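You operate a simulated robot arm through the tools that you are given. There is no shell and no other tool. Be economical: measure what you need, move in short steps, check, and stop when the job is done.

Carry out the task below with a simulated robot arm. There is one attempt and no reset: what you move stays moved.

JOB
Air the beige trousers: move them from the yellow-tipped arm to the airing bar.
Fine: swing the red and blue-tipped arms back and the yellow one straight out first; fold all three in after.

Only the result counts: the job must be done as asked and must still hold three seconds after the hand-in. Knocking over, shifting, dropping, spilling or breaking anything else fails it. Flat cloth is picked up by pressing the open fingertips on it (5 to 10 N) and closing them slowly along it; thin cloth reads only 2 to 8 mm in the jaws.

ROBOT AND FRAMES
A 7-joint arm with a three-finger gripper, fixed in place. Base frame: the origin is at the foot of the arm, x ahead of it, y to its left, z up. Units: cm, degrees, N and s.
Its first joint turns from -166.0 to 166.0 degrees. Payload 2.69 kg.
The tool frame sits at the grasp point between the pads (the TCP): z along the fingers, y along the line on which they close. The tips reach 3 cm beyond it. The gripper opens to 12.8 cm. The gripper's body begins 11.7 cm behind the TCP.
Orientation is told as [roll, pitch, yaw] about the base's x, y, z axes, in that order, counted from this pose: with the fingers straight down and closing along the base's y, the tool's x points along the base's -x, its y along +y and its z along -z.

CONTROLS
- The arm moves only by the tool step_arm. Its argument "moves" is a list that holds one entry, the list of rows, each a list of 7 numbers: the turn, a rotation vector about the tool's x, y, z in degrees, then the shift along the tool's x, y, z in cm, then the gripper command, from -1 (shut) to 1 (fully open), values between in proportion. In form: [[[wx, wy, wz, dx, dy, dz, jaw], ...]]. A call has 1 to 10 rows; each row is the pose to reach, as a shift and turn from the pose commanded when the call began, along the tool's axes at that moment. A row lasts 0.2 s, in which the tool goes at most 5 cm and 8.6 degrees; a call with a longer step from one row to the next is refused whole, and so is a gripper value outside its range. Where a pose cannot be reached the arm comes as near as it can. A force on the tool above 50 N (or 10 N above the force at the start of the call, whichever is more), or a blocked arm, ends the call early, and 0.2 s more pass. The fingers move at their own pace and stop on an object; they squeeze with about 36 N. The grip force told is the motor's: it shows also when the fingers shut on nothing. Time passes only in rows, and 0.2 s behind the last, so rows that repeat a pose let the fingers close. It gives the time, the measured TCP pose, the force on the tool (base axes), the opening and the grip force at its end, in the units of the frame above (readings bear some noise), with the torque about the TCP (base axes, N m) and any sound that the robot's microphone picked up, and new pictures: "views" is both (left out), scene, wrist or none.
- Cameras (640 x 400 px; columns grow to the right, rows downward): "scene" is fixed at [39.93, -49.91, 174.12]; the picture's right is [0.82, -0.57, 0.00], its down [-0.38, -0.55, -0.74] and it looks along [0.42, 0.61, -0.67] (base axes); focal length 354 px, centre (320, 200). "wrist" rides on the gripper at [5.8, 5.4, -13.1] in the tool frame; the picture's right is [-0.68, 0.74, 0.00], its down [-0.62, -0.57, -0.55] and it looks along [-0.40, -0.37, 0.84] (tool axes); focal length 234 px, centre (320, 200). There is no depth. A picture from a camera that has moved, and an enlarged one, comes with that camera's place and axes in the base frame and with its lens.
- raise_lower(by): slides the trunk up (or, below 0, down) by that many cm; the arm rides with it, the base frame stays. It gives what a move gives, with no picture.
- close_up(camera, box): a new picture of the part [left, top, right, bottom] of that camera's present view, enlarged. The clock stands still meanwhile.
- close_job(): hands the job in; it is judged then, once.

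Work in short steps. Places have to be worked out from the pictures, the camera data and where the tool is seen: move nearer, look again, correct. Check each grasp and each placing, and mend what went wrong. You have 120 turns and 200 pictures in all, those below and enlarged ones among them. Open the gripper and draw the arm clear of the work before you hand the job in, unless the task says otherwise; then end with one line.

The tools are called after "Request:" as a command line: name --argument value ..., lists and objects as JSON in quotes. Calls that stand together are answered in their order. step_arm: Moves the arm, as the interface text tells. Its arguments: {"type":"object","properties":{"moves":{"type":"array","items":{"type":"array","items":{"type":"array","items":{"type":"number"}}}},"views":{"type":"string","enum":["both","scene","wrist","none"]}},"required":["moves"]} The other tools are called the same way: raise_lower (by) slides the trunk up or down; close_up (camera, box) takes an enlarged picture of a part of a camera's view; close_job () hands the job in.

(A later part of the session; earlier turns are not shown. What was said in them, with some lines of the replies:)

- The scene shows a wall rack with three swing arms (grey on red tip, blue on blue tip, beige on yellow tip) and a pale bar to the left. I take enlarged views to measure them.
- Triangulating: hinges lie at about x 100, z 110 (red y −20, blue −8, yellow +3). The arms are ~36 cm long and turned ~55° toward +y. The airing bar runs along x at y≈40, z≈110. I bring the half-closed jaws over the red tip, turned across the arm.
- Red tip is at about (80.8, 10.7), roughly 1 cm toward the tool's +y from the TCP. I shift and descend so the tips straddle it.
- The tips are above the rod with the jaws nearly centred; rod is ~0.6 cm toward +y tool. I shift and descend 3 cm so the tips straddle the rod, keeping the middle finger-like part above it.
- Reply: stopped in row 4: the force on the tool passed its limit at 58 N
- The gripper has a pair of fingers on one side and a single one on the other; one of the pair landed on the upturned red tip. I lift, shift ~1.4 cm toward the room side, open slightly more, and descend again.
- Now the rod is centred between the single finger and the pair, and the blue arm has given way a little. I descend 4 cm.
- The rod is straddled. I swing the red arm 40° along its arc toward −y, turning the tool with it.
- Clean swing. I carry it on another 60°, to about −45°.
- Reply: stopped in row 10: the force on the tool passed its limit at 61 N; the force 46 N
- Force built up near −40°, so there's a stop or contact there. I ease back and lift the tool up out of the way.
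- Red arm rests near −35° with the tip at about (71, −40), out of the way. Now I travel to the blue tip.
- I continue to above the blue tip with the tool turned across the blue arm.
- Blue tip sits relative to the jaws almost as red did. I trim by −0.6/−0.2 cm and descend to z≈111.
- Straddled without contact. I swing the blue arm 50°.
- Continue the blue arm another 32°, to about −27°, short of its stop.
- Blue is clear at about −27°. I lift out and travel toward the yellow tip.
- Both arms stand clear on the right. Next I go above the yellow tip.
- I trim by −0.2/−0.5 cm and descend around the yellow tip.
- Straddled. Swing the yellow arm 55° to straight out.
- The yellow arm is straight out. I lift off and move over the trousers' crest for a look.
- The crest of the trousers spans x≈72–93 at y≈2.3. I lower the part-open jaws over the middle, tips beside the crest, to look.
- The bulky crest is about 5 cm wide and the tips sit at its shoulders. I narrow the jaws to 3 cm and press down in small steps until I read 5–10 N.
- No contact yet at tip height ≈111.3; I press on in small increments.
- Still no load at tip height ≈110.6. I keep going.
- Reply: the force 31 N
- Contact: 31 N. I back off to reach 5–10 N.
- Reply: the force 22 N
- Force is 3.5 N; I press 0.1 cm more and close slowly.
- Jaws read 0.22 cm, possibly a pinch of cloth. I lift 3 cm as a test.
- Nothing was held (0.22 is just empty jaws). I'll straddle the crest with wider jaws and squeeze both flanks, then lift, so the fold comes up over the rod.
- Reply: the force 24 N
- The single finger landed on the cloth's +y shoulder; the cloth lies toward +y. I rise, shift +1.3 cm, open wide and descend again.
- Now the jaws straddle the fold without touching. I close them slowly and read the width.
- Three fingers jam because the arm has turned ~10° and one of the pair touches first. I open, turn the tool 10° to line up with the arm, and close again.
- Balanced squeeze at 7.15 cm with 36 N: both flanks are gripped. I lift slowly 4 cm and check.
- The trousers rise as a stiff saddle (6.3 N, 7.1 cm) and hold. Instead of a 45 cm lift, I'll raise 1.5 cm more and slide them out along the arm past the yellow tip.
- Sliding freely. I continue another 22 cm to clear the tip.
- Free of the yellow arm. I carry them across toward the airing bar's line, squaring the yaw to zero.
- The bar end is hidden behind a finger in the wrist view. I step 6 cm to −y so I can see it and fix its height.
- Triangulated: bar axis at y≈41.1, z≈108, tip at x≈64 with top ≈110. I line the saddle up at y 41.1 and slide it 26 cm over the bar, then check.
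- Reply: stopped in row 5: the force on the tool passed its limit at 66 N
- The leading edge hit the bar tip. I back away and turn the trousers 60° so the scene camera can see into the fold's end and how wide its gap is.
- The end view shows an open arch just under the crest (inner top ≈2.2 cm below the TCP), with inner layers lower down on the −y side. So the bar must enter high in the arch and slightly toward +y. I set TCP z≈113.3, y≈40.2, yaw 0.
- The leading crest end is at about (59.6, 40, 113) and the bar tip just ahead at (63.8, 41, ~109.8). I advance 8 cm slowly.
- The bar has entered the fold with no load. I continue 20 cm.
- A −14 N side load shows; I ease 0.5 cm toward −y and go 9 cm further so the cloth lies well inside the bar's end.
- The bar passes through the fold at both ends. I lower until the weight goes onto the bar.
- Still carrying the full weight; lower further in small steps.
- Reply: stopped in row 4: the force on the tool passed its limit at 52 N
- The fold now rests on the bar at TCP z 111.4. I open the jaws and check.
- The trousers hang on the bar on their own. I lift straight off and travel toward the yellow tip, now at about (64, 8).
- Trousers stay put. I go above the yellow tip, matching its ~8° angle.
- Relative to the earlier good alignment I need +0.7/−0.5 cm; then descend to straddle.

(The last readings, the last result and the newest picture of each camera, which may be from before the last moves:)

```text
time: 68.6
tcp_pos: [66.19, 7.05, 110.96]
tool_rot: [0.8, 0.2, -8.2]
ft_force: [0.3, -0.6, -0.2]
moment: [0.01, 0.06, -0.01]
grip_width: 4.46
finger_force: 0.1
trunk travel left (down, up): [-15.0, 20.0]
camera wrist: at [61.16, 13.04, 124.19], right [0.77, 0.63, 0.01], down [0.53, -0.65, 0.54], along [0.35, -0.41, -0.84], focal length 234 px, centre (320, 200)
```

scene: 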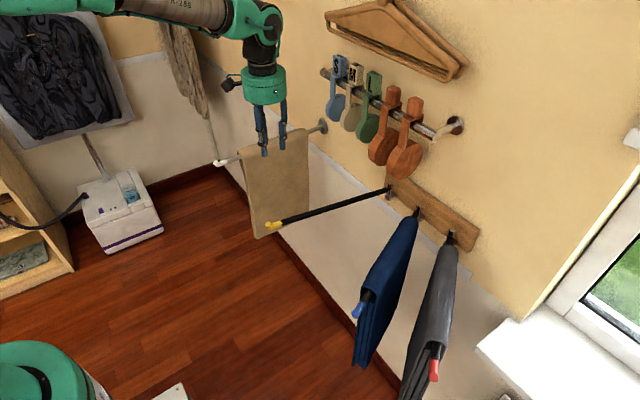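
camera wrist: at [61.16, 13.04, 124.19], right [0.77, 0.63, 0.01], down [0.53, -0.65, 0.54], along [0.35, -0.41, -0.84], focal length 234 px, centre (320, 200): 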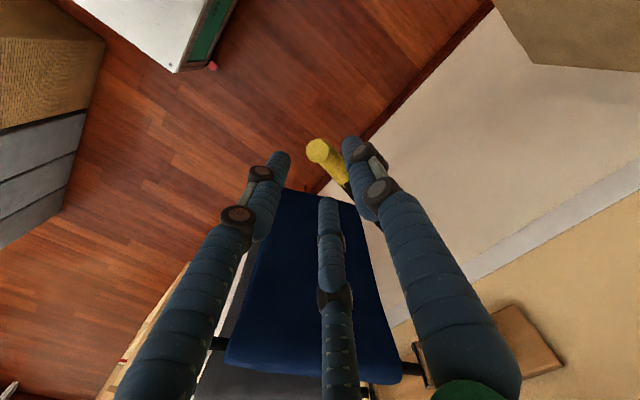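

Straddled. I fold the yellow arm 50° toward +y, in 5° steps.

Request:
step_arm --moves '[[[0, 0, 5, -0.13, 2.93, 0, -0.3], [0, 0, 10, -0.51, 5.83, 0, -0.3], [0, 0, 15, -1.14, 8.7, 0, -0.3], [0, 0, 20, -2.03, 11.49, 0, -0.3], [0, 0, 25, -3.15, 14.2, 0, -0.3], [0, 0, 30, -4.5, 16.8, 0, -0.3], [0, 0, 35, -6.08, 19.27, 0, -0.3], [0, 0, 40, -7.86, 21.6, 0, -0.3], [0, 0, 45, -9.84, 23.76, 0, -0.3], [0, 0, 50, -12, 25.74, 0, -0.3]]]'

Request:
close_up --camera "scene" --box '[220, 80, 380, 240]'

```text
time: 70.8
tcp_pos: [81.55, 31.18, 111.32]
tool_rot: [0.1, 0.7, -58.2]
ft_force: [-0.5, 0.1, -0.2]
moment: [0.0, -0.04, 0.02]
grip_width: 4.51
finger_force: 0.0
trunk travel left (down, up): [-15.0, 20.0]
camera wrist: at [83.1, 38.78, 124.48], right [0.98, -0.19, -0.01], down [-0.15, -0.83, 0.54], along [-0.11, -0.53, -0.84], focal length 234 px, centre (320, 200)
```

scene: 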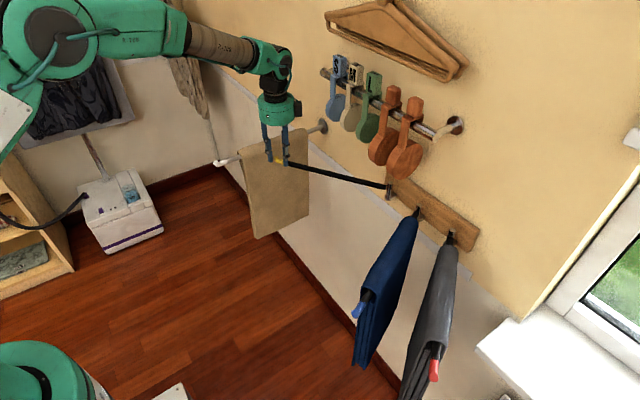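
wrist: 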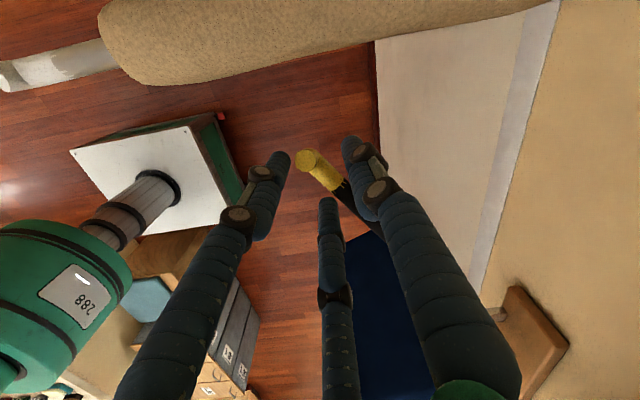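

```text
2.50 times, centred on (300, 160) of scene
camera zoom: at [39.93, -49.91, 174.12], right [0.82, -0.57, 0.0], down [-0.38, -0.55, -0.74], along [0.42, 0.61, -0.67], focal length 886 px, centre (370, 300)
```

zoom: 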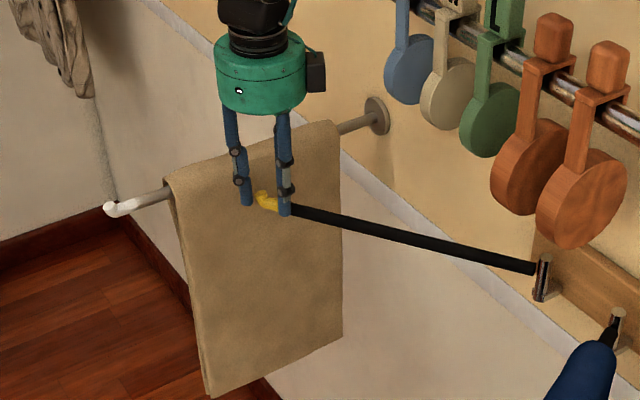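

The yellow tip is back at its starting place (≈55°) with the trousers untouched. I add 2.5°, ease off the contact, and lift out.

Request:
step_arm --moves '[[[0, 0, 2.5, -0.03, 1.47, 0, -0.3], [0, 0, 2.5, -0.03, 1.47, 0, -0.3], [0, 0, 2.5, -0.03, 0.9, 0, -0.3], [0, 0, 2.5, -0.03, 0.9, -4, -0.3], [0, 0, 2.5, -0.03, 0.9, -8, -0.3], [0, 0, 2.5, -0.03, 0.9, -12, -0.3]]]' --views "none"

Request:
close_up --camera "scene" --box '[220, 80, 380, 240]'

Request:
close_up --camera "scene" --box '[340, 200, 500, 400]'

```text
time: 72.2
tcp_pos: [82.54, 31.35, 123.14]
tool_rot: [0.3, 0.7, -60.6]
ft_force: [0.1, 0.4, -0.2]
moment: [-0.01, 0.06, 0.03]
grip_width: 4.51
finger_force: 0.0
trunk travel left (down, up): [-15.0, 20.0]
```

```text
2.50 times, centred on (300, 160) of scene
camera zoom: at [39.93, -49.91, 174.12], right [0.82, -0.57, 0.0], down [-0.38, -0.55, -0.74], along [0.42, 0.61, -0.67], focal length 886 px, centre (370, 300)
```

zoom: 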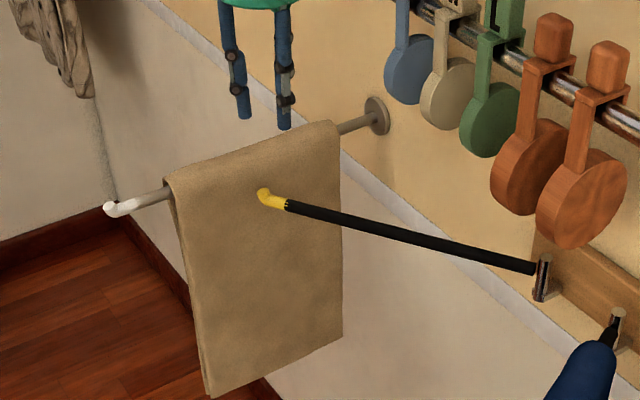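

```text
2.00 times, centred on (420, 300) of scene
camera zoom: at [39.93, -49.91, 174.12], right [0.82, -0.57, 0.0], down [-0.38, -0.55, -0.74], along [0.42, 0.61, -0.67], focal length 708 px, centre (120, 0)
```

zoom: 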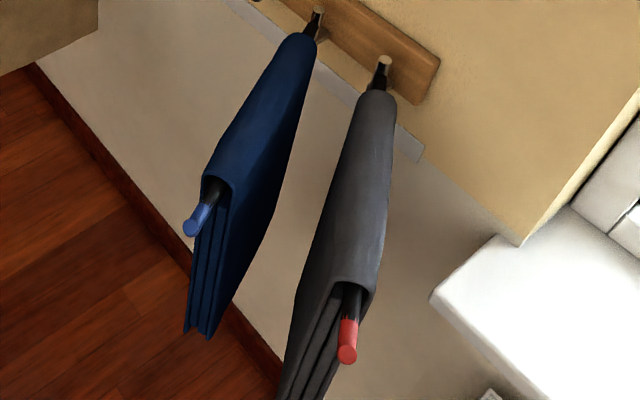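

Yellow is folded at ~57° and the trousers hang steady. I travel back to the blue tip at about (66, −24).

Request:
step_arm --moves '[[[0, 0, -6.5, -2.87, -2.67, 0, -0.3], [0, 0, -13, -5.74, -5.34, 0, -0.3], [0, 0, -19.5, -8.6, -8, 0, -0.3], [0, 0, -26, -11.5, -10.7, 0, -0.3], [0, 0, -32.5, -14.4, -13.4, 0, -0.3], [0, 0, -39, -17.2, -16, 0, -0.3], [0, 0, -45.6, -20.1, -18.7, 0, -0.3]]]' --views "none"

```text
time: 73.8
tcp_pos: [76.48, 4.4, 122.77]
tool_rot: [0.7, 0.3, -14.9]
ft_force: [-0.1, 0.9, -0.5]
moment: [-0.04, 0.02, -0.05]
grip_width: 4.46
finger_force: 0.0
trunk travel left (down, up): [-15.0, 20.0]
```

Request:
step_arm --moves '[[[0, 0, -6, 0, -3.94, 0, -0.3], [0, 0, -12, -0.1, -7.9, 0, -0.3], [0, 0, -18, -0.15, -11.8, 0, -0.3], [0, 0, -24, -0.2, -15.7, 0, -0.3], [0, 0, -30, -0.25, -19.7, 1, -0.3], [0, 0, -36, -0.3, -23.6, 2, -0.3], [0, 0, -40, -0.35, -27.55, 2.8, -0.3], [0, 0, -40, -0.35, -27.55, 2.8, -0.3]]]' --views "none"

Request:
close_up --camera "wrist" --box '[186, 60, 474, 240]'

```text
time: 75.6
tcp_pos: [69.19, -21.86, 119.88]
tool_rot: [0.8, -0.3, 25.0]
ft_force: [-0.5, -0.5, 0.2]
moment: [0.04, -0.02, 0.01]
grip_width: 4.46
finger_force: 0.0
trunk travel left (down, up): [-15.0, 20.0]
```

```text
2.22 times, centred on (330, 150) of wrist
camera zoom: at [61.71, -19.64, 133.04], right [0.3, 0.95, 0.01], down [0.8, -0.26, 0.54], along [0.52, -0.15, -0.84], focal length 520 px, centre (298, 311)
```

zoom: 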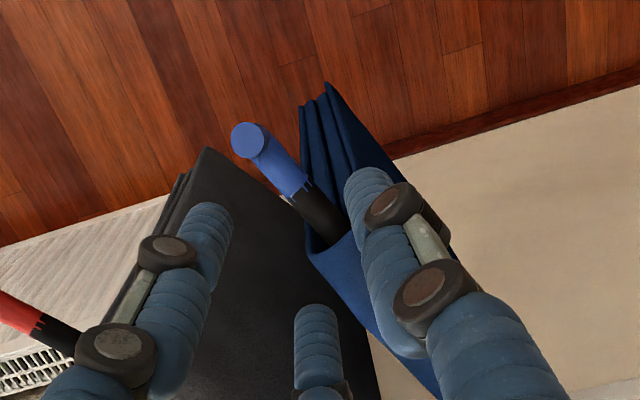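

Needed trim is +0.9/−1.7 cm; then descend to straddle blue.

Request:
step_arm --moves '[[[0, 0, 0, 0.9, -1.7, 1, -0.3], [0, 0, 0, 0.9, -1.7, 4, -0.3], [0, 0, 0, 0.9, -1.7, 7, -0.3], [0, 0, 0, 0.9, -1.7, 8.8, -0.3], [0, 0, 0, 0.9, -1.7, 8.8, -0.3]]]' --views "wrist"

```text
time: 76.8
tcp_pos: [69.16, -23.76, 111.09]
tool_rot: [0.7, -0.3, 25.0]
ft_force: [-0.3, -0.2, 0.2]
moment: [-0.01, 0.01, 0.0]
grip_width: 4.49
finger_force: 0.1
trunk travel left (down, up): [-15.0, 20.0]
camera wrist: at [61.68, -21.49, 124.1], right [0.3, 0.95, 0.01], down [0.8, -0.26, 0.54], along [0.52, -0.15, -0.84], focal length 234 px, centre (320, 200)
```

wrist: 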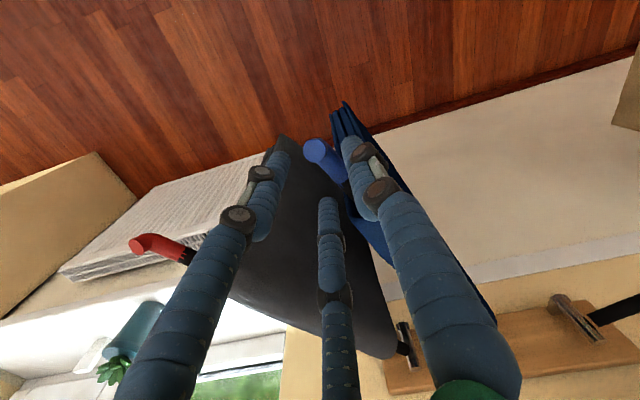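

Straddled. I swing blue back, first 43°.

Request:
step_arm --moves '[[[0, 0, 5.4, -0.05, 3.25, 0, -0.3], [0, 0, 10.8, -0.4, 6.48, 0, -0.3], [0, 0, 16.2, -1.05, 9.67, 0, -0.3], [0, 0, 21.6, -2.0, 12.78, 0, -0.3], [0, 0, 27, -3.24, 15.78, 0, -0.3], [0, 0, 32.4, -4.76, 18.65, 0, -0.3], [0, 0, 37.8, -6.53, 21.38, 0, -0.3], [0, 0, 43.2, -8.56, 23.9, 0, -0.3]]]' --views "wrist"

```text
time: 78.6
tcp_pos: [66.6, 1.62, 111.2]
tool_rot: [0.6, 0.4, -18.2]
ft_force: [-1.3, -0.3, 0.0]
moment: [-0.01, 0.0, -0.04]
grip_width: 4.48
finger_force: 0.1
trunk travel left (down, up): [-15.0, 20.0]
camera wrist: at [62.86, 8.42, 124.37], right [0.87, 0.49, 0.01], down [0.41, -0.74, 0.54], along [0.27, -0.47, -0.84], focal length 234 px, centre (320, 200)
```

wrist: 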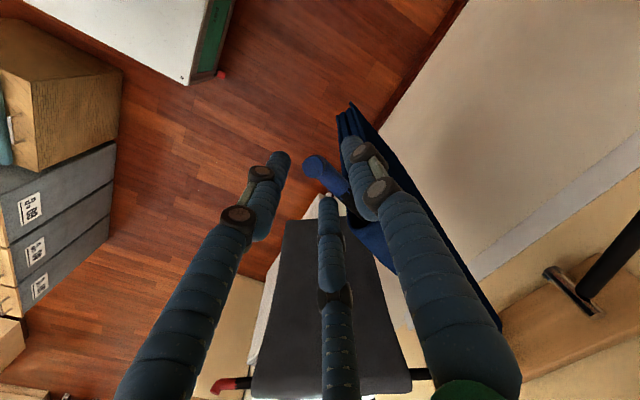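

Continue the remaining 42°.

Request:
step_arm --moves '[[[0, 0, 5, -0.02, 3.2, 0, -0.3], [0, 0, 10, -0.33, 6.39, 0, -0.3], [0, 0, 15, -0.93, 9.54, 0, -0.3], [0, 0, 20, -1.82, 12.62, 0, -0.3], [0, 0, 25, -2.99, 15.61, 0, -0.3], [0, 0, 30, -4.42, 18.48, 0, -0.3], [0, 0, 35, -6.11, 21.2, 0, -0.3], [0, 0, 40, -8.04, 23.76, 0, -0.3], [0, 0, 40, -8.04, 23.76, 0, -0.3]]]' --views "wrist"

Request:
close_up --camera "scene" --box '[220, 80, 460, 240]'

```text
time: 80.6
tcp_pos: [81.91, 21.84, 111.67]
tool_rot: [0.4, 0.6, -58.4]
ft_force: [-15.5, -4.1, 12.7]
moment: [-0.45, 0.44, -0.46]
grip_width: 4.82
finger_force: 2.5
trunk travel left (down, up): [-15.0, 20.0]
camera wrist: at [83.43, 29.42, 124.88], right [0.98, -0.19, 0.0], down [-0.16, -0.83, 0.54], along [-0.1, -0.53, -0.84], focal length 234 px, centre (320, 200)
```

wrist: 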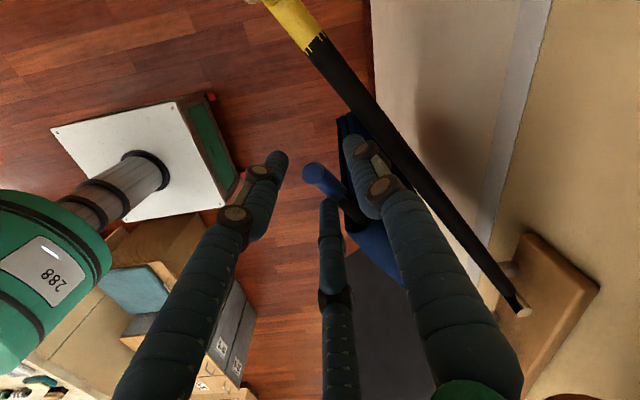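

```text
2.50 times, centred on (340, 160) of scene
camera zoom: at [39.93, -49.91, 174.12], right [0.82, -0.57, 0.0], down [-0.38, -0.55, -0.74], along [0.42, 0.61, -0.67], focal length 886 px, centre (270, 300)
```

zoom: 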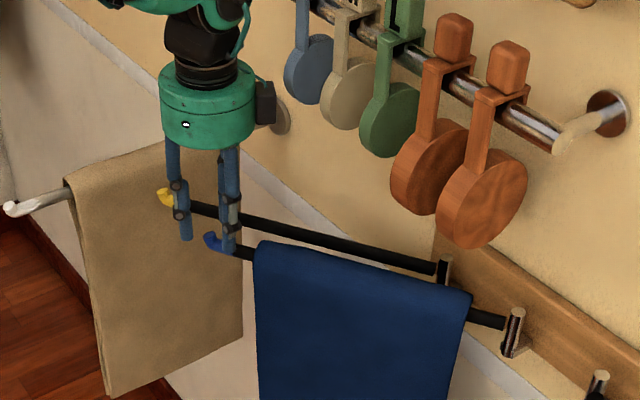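

Blue is back at its starting angle, with slight contact force. I ease back 0.8 cm and lift out.

Request:
step_arm --moves '[[[0, 0, 0, 0, -0.7, 0, -0.3], [0, 0, 0, 0, -0.9, 0, -0.3], [0, 0, 0, 0, -0.9, -4, -0.3], [0, 0, 0, 0, -0.9, -8, -0.3], [0, 0, 0, 0, -0.9, -11.5, -0.3]]]' --views "scene"

Request:
close_up --camera "scene" --box '[220, 80, 460, 240]'

```text
time: 81.8
tcp_pos: [81.21, 20.92, 123.04]
tool_rot: [0.3, 0.6, -58.2]
ft_force: [-0.3, -1.3, 0.1]
moment: [0.01, 0.0, 0.0]
grip_width: 4.46
finger_force: 0.2
trunk travel left (down, up): [-15.0, 20.0]
```

scene: 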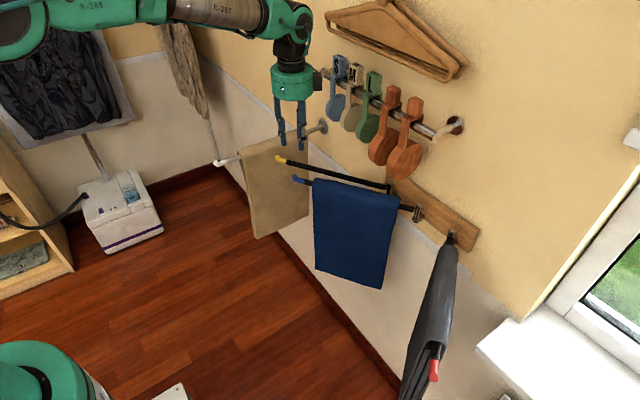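

```text
2.50 times, centred on (340, 160) of scene
camera zoom: at [39.93, -49.91, 174.12], right [0.82, -0.57, 0.0], down [-0.38, -0.55, -0.74], along [0.42, 0.61, -0.67], focal length 886 px, centre (270, 300)
```

zoom: 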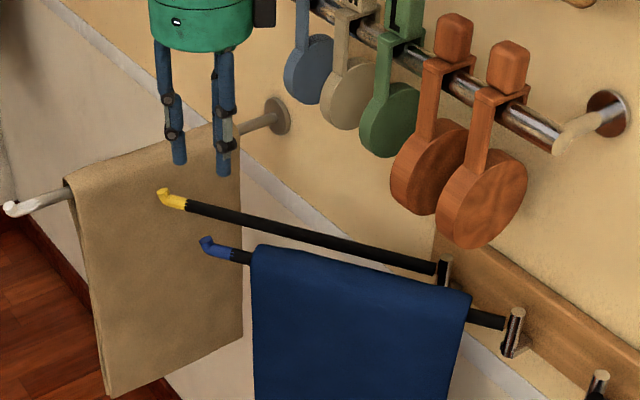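

Blue is folded where it started. Now over to the red tip near (71, −40).

Request:
step_arm --moves '[[[0, 0, -6.6, -3.31, -2.79, 0, -0.3], [0, 0, -13.2, -6.6, -5.6, 0, -0.3], [0, 0, -19.8, -9.9, -8.4, 0, -0.3], [0, 0, -26.4, -13.2, -11.1, 0, -0.3], [0, 0, -33, -16.6, -13.9, 0, -0.3], [0, 0, -39.6, -19.9, -16.7, 0, -0.3], [0, 0, -46.2, -23.2, -19.5, 0, -0.3]]]' --views "none"

```text
time: 83.4
tcp_pos: [76.61, -9.28, 122.8]
tool_rot: [0.7, 0.2, -11.9]
ft_force: [-0.6, 0.6, 0.0]
moment: [-0.01, 0.02, -0.01]
grip_width: 4.47
finger_force: 0.1
trunk travel left (down, up): [-15.0, 20.0]
```

Request:
step_arm --moves '[[[0, 0, -6.7, -0.3, -4.28, 0, -0.3], [0, 0, -13.4, -0.6, -8.55, 0, -0.3], [0, 0, -20, -0.9, -12.8, 0, -0.3], [0, 0, -27, -1.1, -17.1, 0, -0.3], [0, 0, -34, -1.4, -21.4, 1, -0.3], [0, 0, -41, -1.7, -25.6, 2, -0.3], [0, 0, -47, -2, -29.9, 2.8, -0.3], [0, 0, -47, -2, -29.9, 2.8, -0.3]]]' --views "none"

Request:
close_up --camera "wrist" --box '[186, 60, 474, 240]'

```text
time: 85.2
tcp_pos: [72.62, -39.08, 119.38]
tool_rot: [0.7, -0.4, 34.9]
ft_force: [0.0, -0.5, -0.5]
moment: [0.09, 0.0, 0.0]
grip_width: 4.48
finger_force: 0.1
trunk travel left (down, up): [-15.0, 20.0]
```

```text
2.22 times, centred on (330, 150) of wrist
camera zoom: at [64.76, -38.3, 132.45], right [0.13, 0.99, 0.01], down [0.83, -0.12, 0.55], along [0.54, -0.06, -0.84], focal length 520 px, centre (298, 311)
```

zoom: 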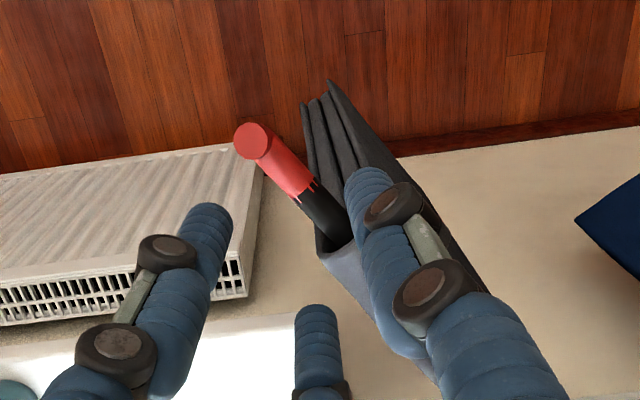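

Trim +0.65/−1.4 cm and descend around the red rod.

Request:
step_arm --moves '[[[0, 0, 0, 0.65, -1.4, 1, -0.3], [0, 0, 0, 0.65, -1.4, 4, -0.3], [0, 0, 0, 0.65, -1.4, 7, -0.3], [0, 0, 0, 0.65, -1.4, 8.3, -0.3], [0, 0, 0, 0.65, -1.4, 8.3, -0.3]]]' --views "wrist"

```text
time: 86.4
tcp_pos: [72.62, -39.82, 111.16]
tool_rot: [0.7, -0.4, 35.0]
ft_force: [0.5, -0.4, -0.9]
moment: [0.01, -0.01, -0.03]
grip_width: 4.46
finger_force: 0.3
trunk travel left (down, up): [-15.0, 20.0]
camera wrist: at [64.87, -39.02, 124.14], right [0.13, 0.99, 0.01], down [0.83, -0.12, 0.55], along [0.54, -0.06, -0.84], focal length 234 px, centre (320, 200)
```

wrist: 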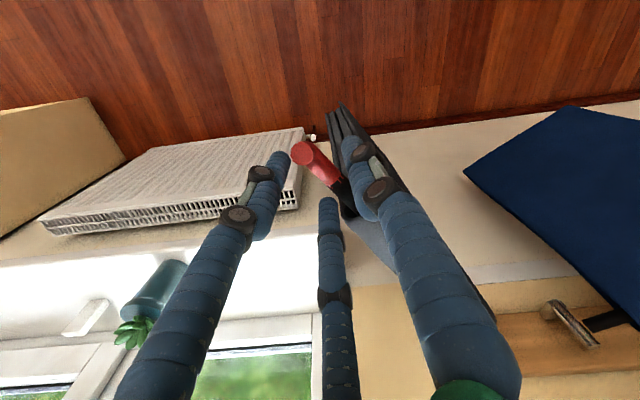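

Straddled. I swing the red arm back 49.5°.

Request:
step_arm --moves '[[[0, 0, 5.5, -0.09, 3.28, 0, -0.3], [0, 0, 11, -0.49, 6.54, 0, -0.3], [0, 0, 16.5, -1.2, 9.74, 0, -0.3], [0, 0, 22, -2.22, 12.86, 0, -0.3], [0, 0, 27.5, -3.53, 15.87, 0, -0.3], [0, 0, 33, -5.13, 18.74, 0, -0.3], [0, 0, 38.5, -6.99, 21.44, 0, -0.3], [0, 0, 44, -9.1, 23.95, 0, -0.3], [0, 0, 49.5, -11.44, 26.25, 0, -0.3]]]' --views "none"

```text
time: 88.4
tcp_pos: [66.94, -11.95, 111.43]
tool_rot: [0.7, 0.2, -14.6]
ft_force: [1.1, -0.2, 1.0]
moment: [-0.01, 0.0, -0.01]
grip_width: 4.48
finger_force: 0.1
trunk travel left (down, up): [-15.0, 20.0]
```

I narrow the jaws to 2.4 cm so the leading finger stays clear of the blue cloth, and swing the remaining 43°.

Request:
step_arm --moves '[[[0, 0, 0, 0, 0, 0, -0.6], [0, 0, 5.2, -0.06, 3.22, 0, -0.62], [0, 0, 10.4, -0.41, 6.39, 0, -0.62], [0, 0, 15.5, -1.06, 9.52, 0, -0.62], [0, 0, 20.7, -2.01, 12.6, 0, -0.62], [0, 0, 25.9, -3.24, 15.58, 0, -0.62], [0, 0, 31, -4.73, 18.4, 0, -0.62], [0, 0, 36.2, -6.48, 21.07, 0, -0.62], [0, 0, 41.4, -8.49, 23.59, 0, -0.62]]]' --views "wrist"

Request:
close_up --camera "scene" --box '[220, 80, 460, 240]'

```text
time: 90.4
tcp_pos: [81.34, 8.79, 111.9]
tool_rot: [0.3, 0.7, -56.0]
ft_force: [-0.9, 0.5, -0.2]
moment: [0.0, -0.04, -0.01]
grip_width: 2.43
finger_force: 0.1
trunk travel left (down, up): [-15.0, 20.0]
camera wrist: at [82.53, 16.48, 125.08], right [0.99, -0.15, 0.0], down [-0.12, -0.83, 0.54], along [-0.08, -0.53, -0.84], focal length 234 px, centre (320, 200)
```

wrist: 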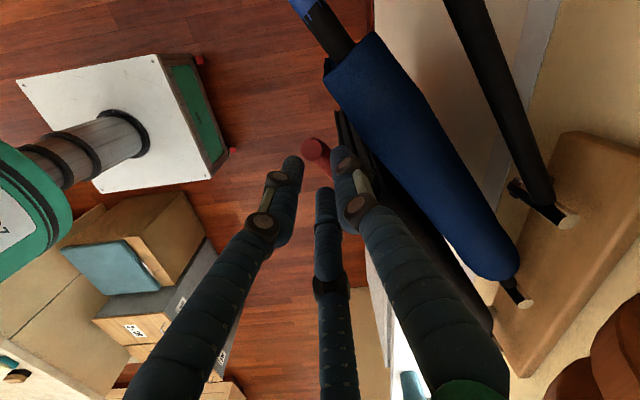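

```text
2.50 times, centred on (340, 160) of scene
camera zoom: at [39.93, -49.91, 174.12], right [0.82, -0.57, 0.0], down [-0.38, -0.55, -0.74], along [0.42, 0.61, -0.67], focal length 886 px, centre (270, 300)
```

zoom: 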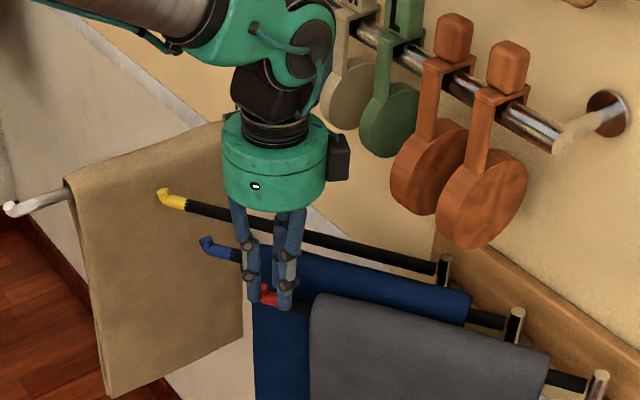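

Red is back at (slightly beyond) its starting angle, with no load. I open a little and lift clear.

Request:
step_arm --moves '[[[0, 0, 0, 0, -0.2, 0, -0.5], [0, 0, 0, 0, -0.2, -3, -0.5], [0, 0, 0, 0, -0.2, -7, -0.5], [0, 0, 0, 0, -0.2, -11, -0.4], [0, 0, 0, 3, -3, -14, 0], [0, 0, 0, 5, -6, -16, 0.5], [0, 0, 0, 7, -9, -18, 1], [0, 0, 0, 9, -12, -20, 1], [0, 0, 0, 10, -16, -20, 1]]]'

Request:
close_up --camera "scene" --box '[210, 110, 480, 310]'

```text
refused: row 5 steps farther than a row can; nothing moved
```

```text
2.00 times, centred on (345, 210) of scene
camera zoom: at [39.93, -49.91, 174.12], right [0.82, -0.57, 0.0], down [-0.38, -0.55, -0.74], along [0.42, 0.61, -0.67], focal length 708 px, centre (270, 180)
```

zoom: 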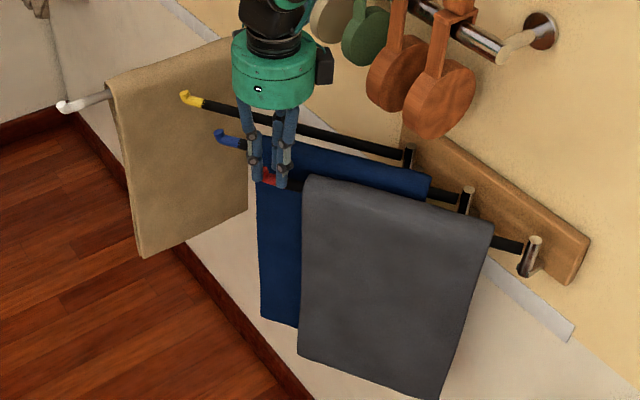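

That call was refused for step size; I repeat with shorter steps.

Request:
step_arm --moves '[[[0, 0, 0, 0, -0.2, 0, -0.5], [0, 0, 0, 0, -0.2, -3, -0.5], [0, 0, 0, 0, -0.2, -7, -0.5], [0, 0, 0, 0, -0.2, -11, -0.4], [0, 0, 0, 1, -2, -14, 0], [0, 0, 0, 2, -5, -16, 0.5], [0, 0, 0, 3, -9, -17, 1], [0, 0, 0, 4, -13, -18, 1], [0, 0, 0, 5, -17, -18, 1], [0, 0, 0, 6, -21, -18, 1]]]'

Request:
close_up --camera "scene" --box '[210, 110, 480, 310]'

```text
time: 92.6
tcp_pos: [60.57, 1.83, 129.85]
tool_rot: [0.4, 0.8, -55.9]
ft_force: [0.5, 0.1, -0.5]
moment: [-0.02, 0.04, -0.03]
grip_width: 12.82
finger_force: 0.0
trunk travel left (down, up): [-15.0, 20.0]
camera wrist: at [61.73, 9.54, 142.98], right [0.99, -0.15, 0.0], down [-0.12, -0.83, 0.54], along [-0.08, -0.53, -0.84], focal length 234 px, centre (320, 200)
```

scene: 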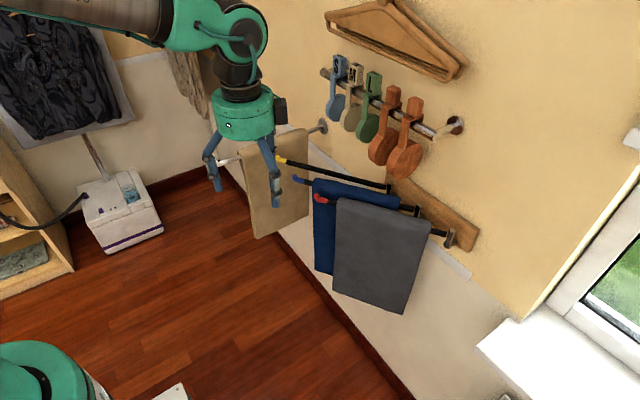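
wrist: 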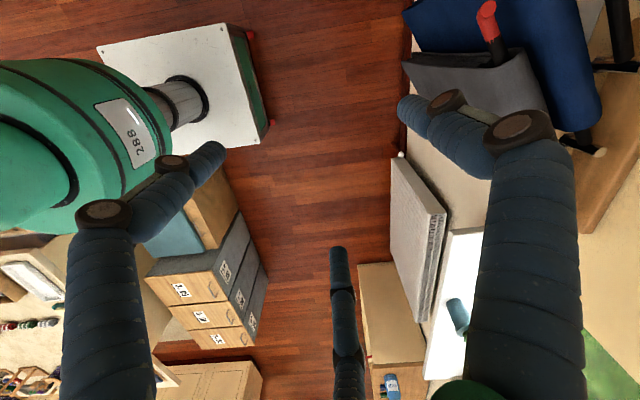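

```text
2.00 times, centred on (345, 210) of scene
camera zoom: at [39.93, -49.91, 174.12], right [0.82, -0.57, 0.0], down [-0.38, -0.55, -0.74], along [0.42, 0.61, -0.67], focal length 708 px, centre (270, 180)
```

zoom: 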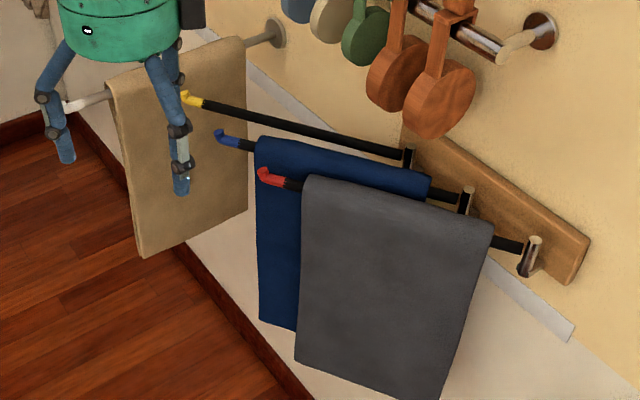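

The beige trousers hang on the airing bar, and all three arms are back at their folded angle. The grey and blue cloths are still in place, and the gripper is open and clear. I hand in.

Request:
close_job

```text
The job is handed in.
```

The beige trousers now hang over the airing bar, and the red, blue and yellow arms are folded back in at about their starting angle; the job is handed in.
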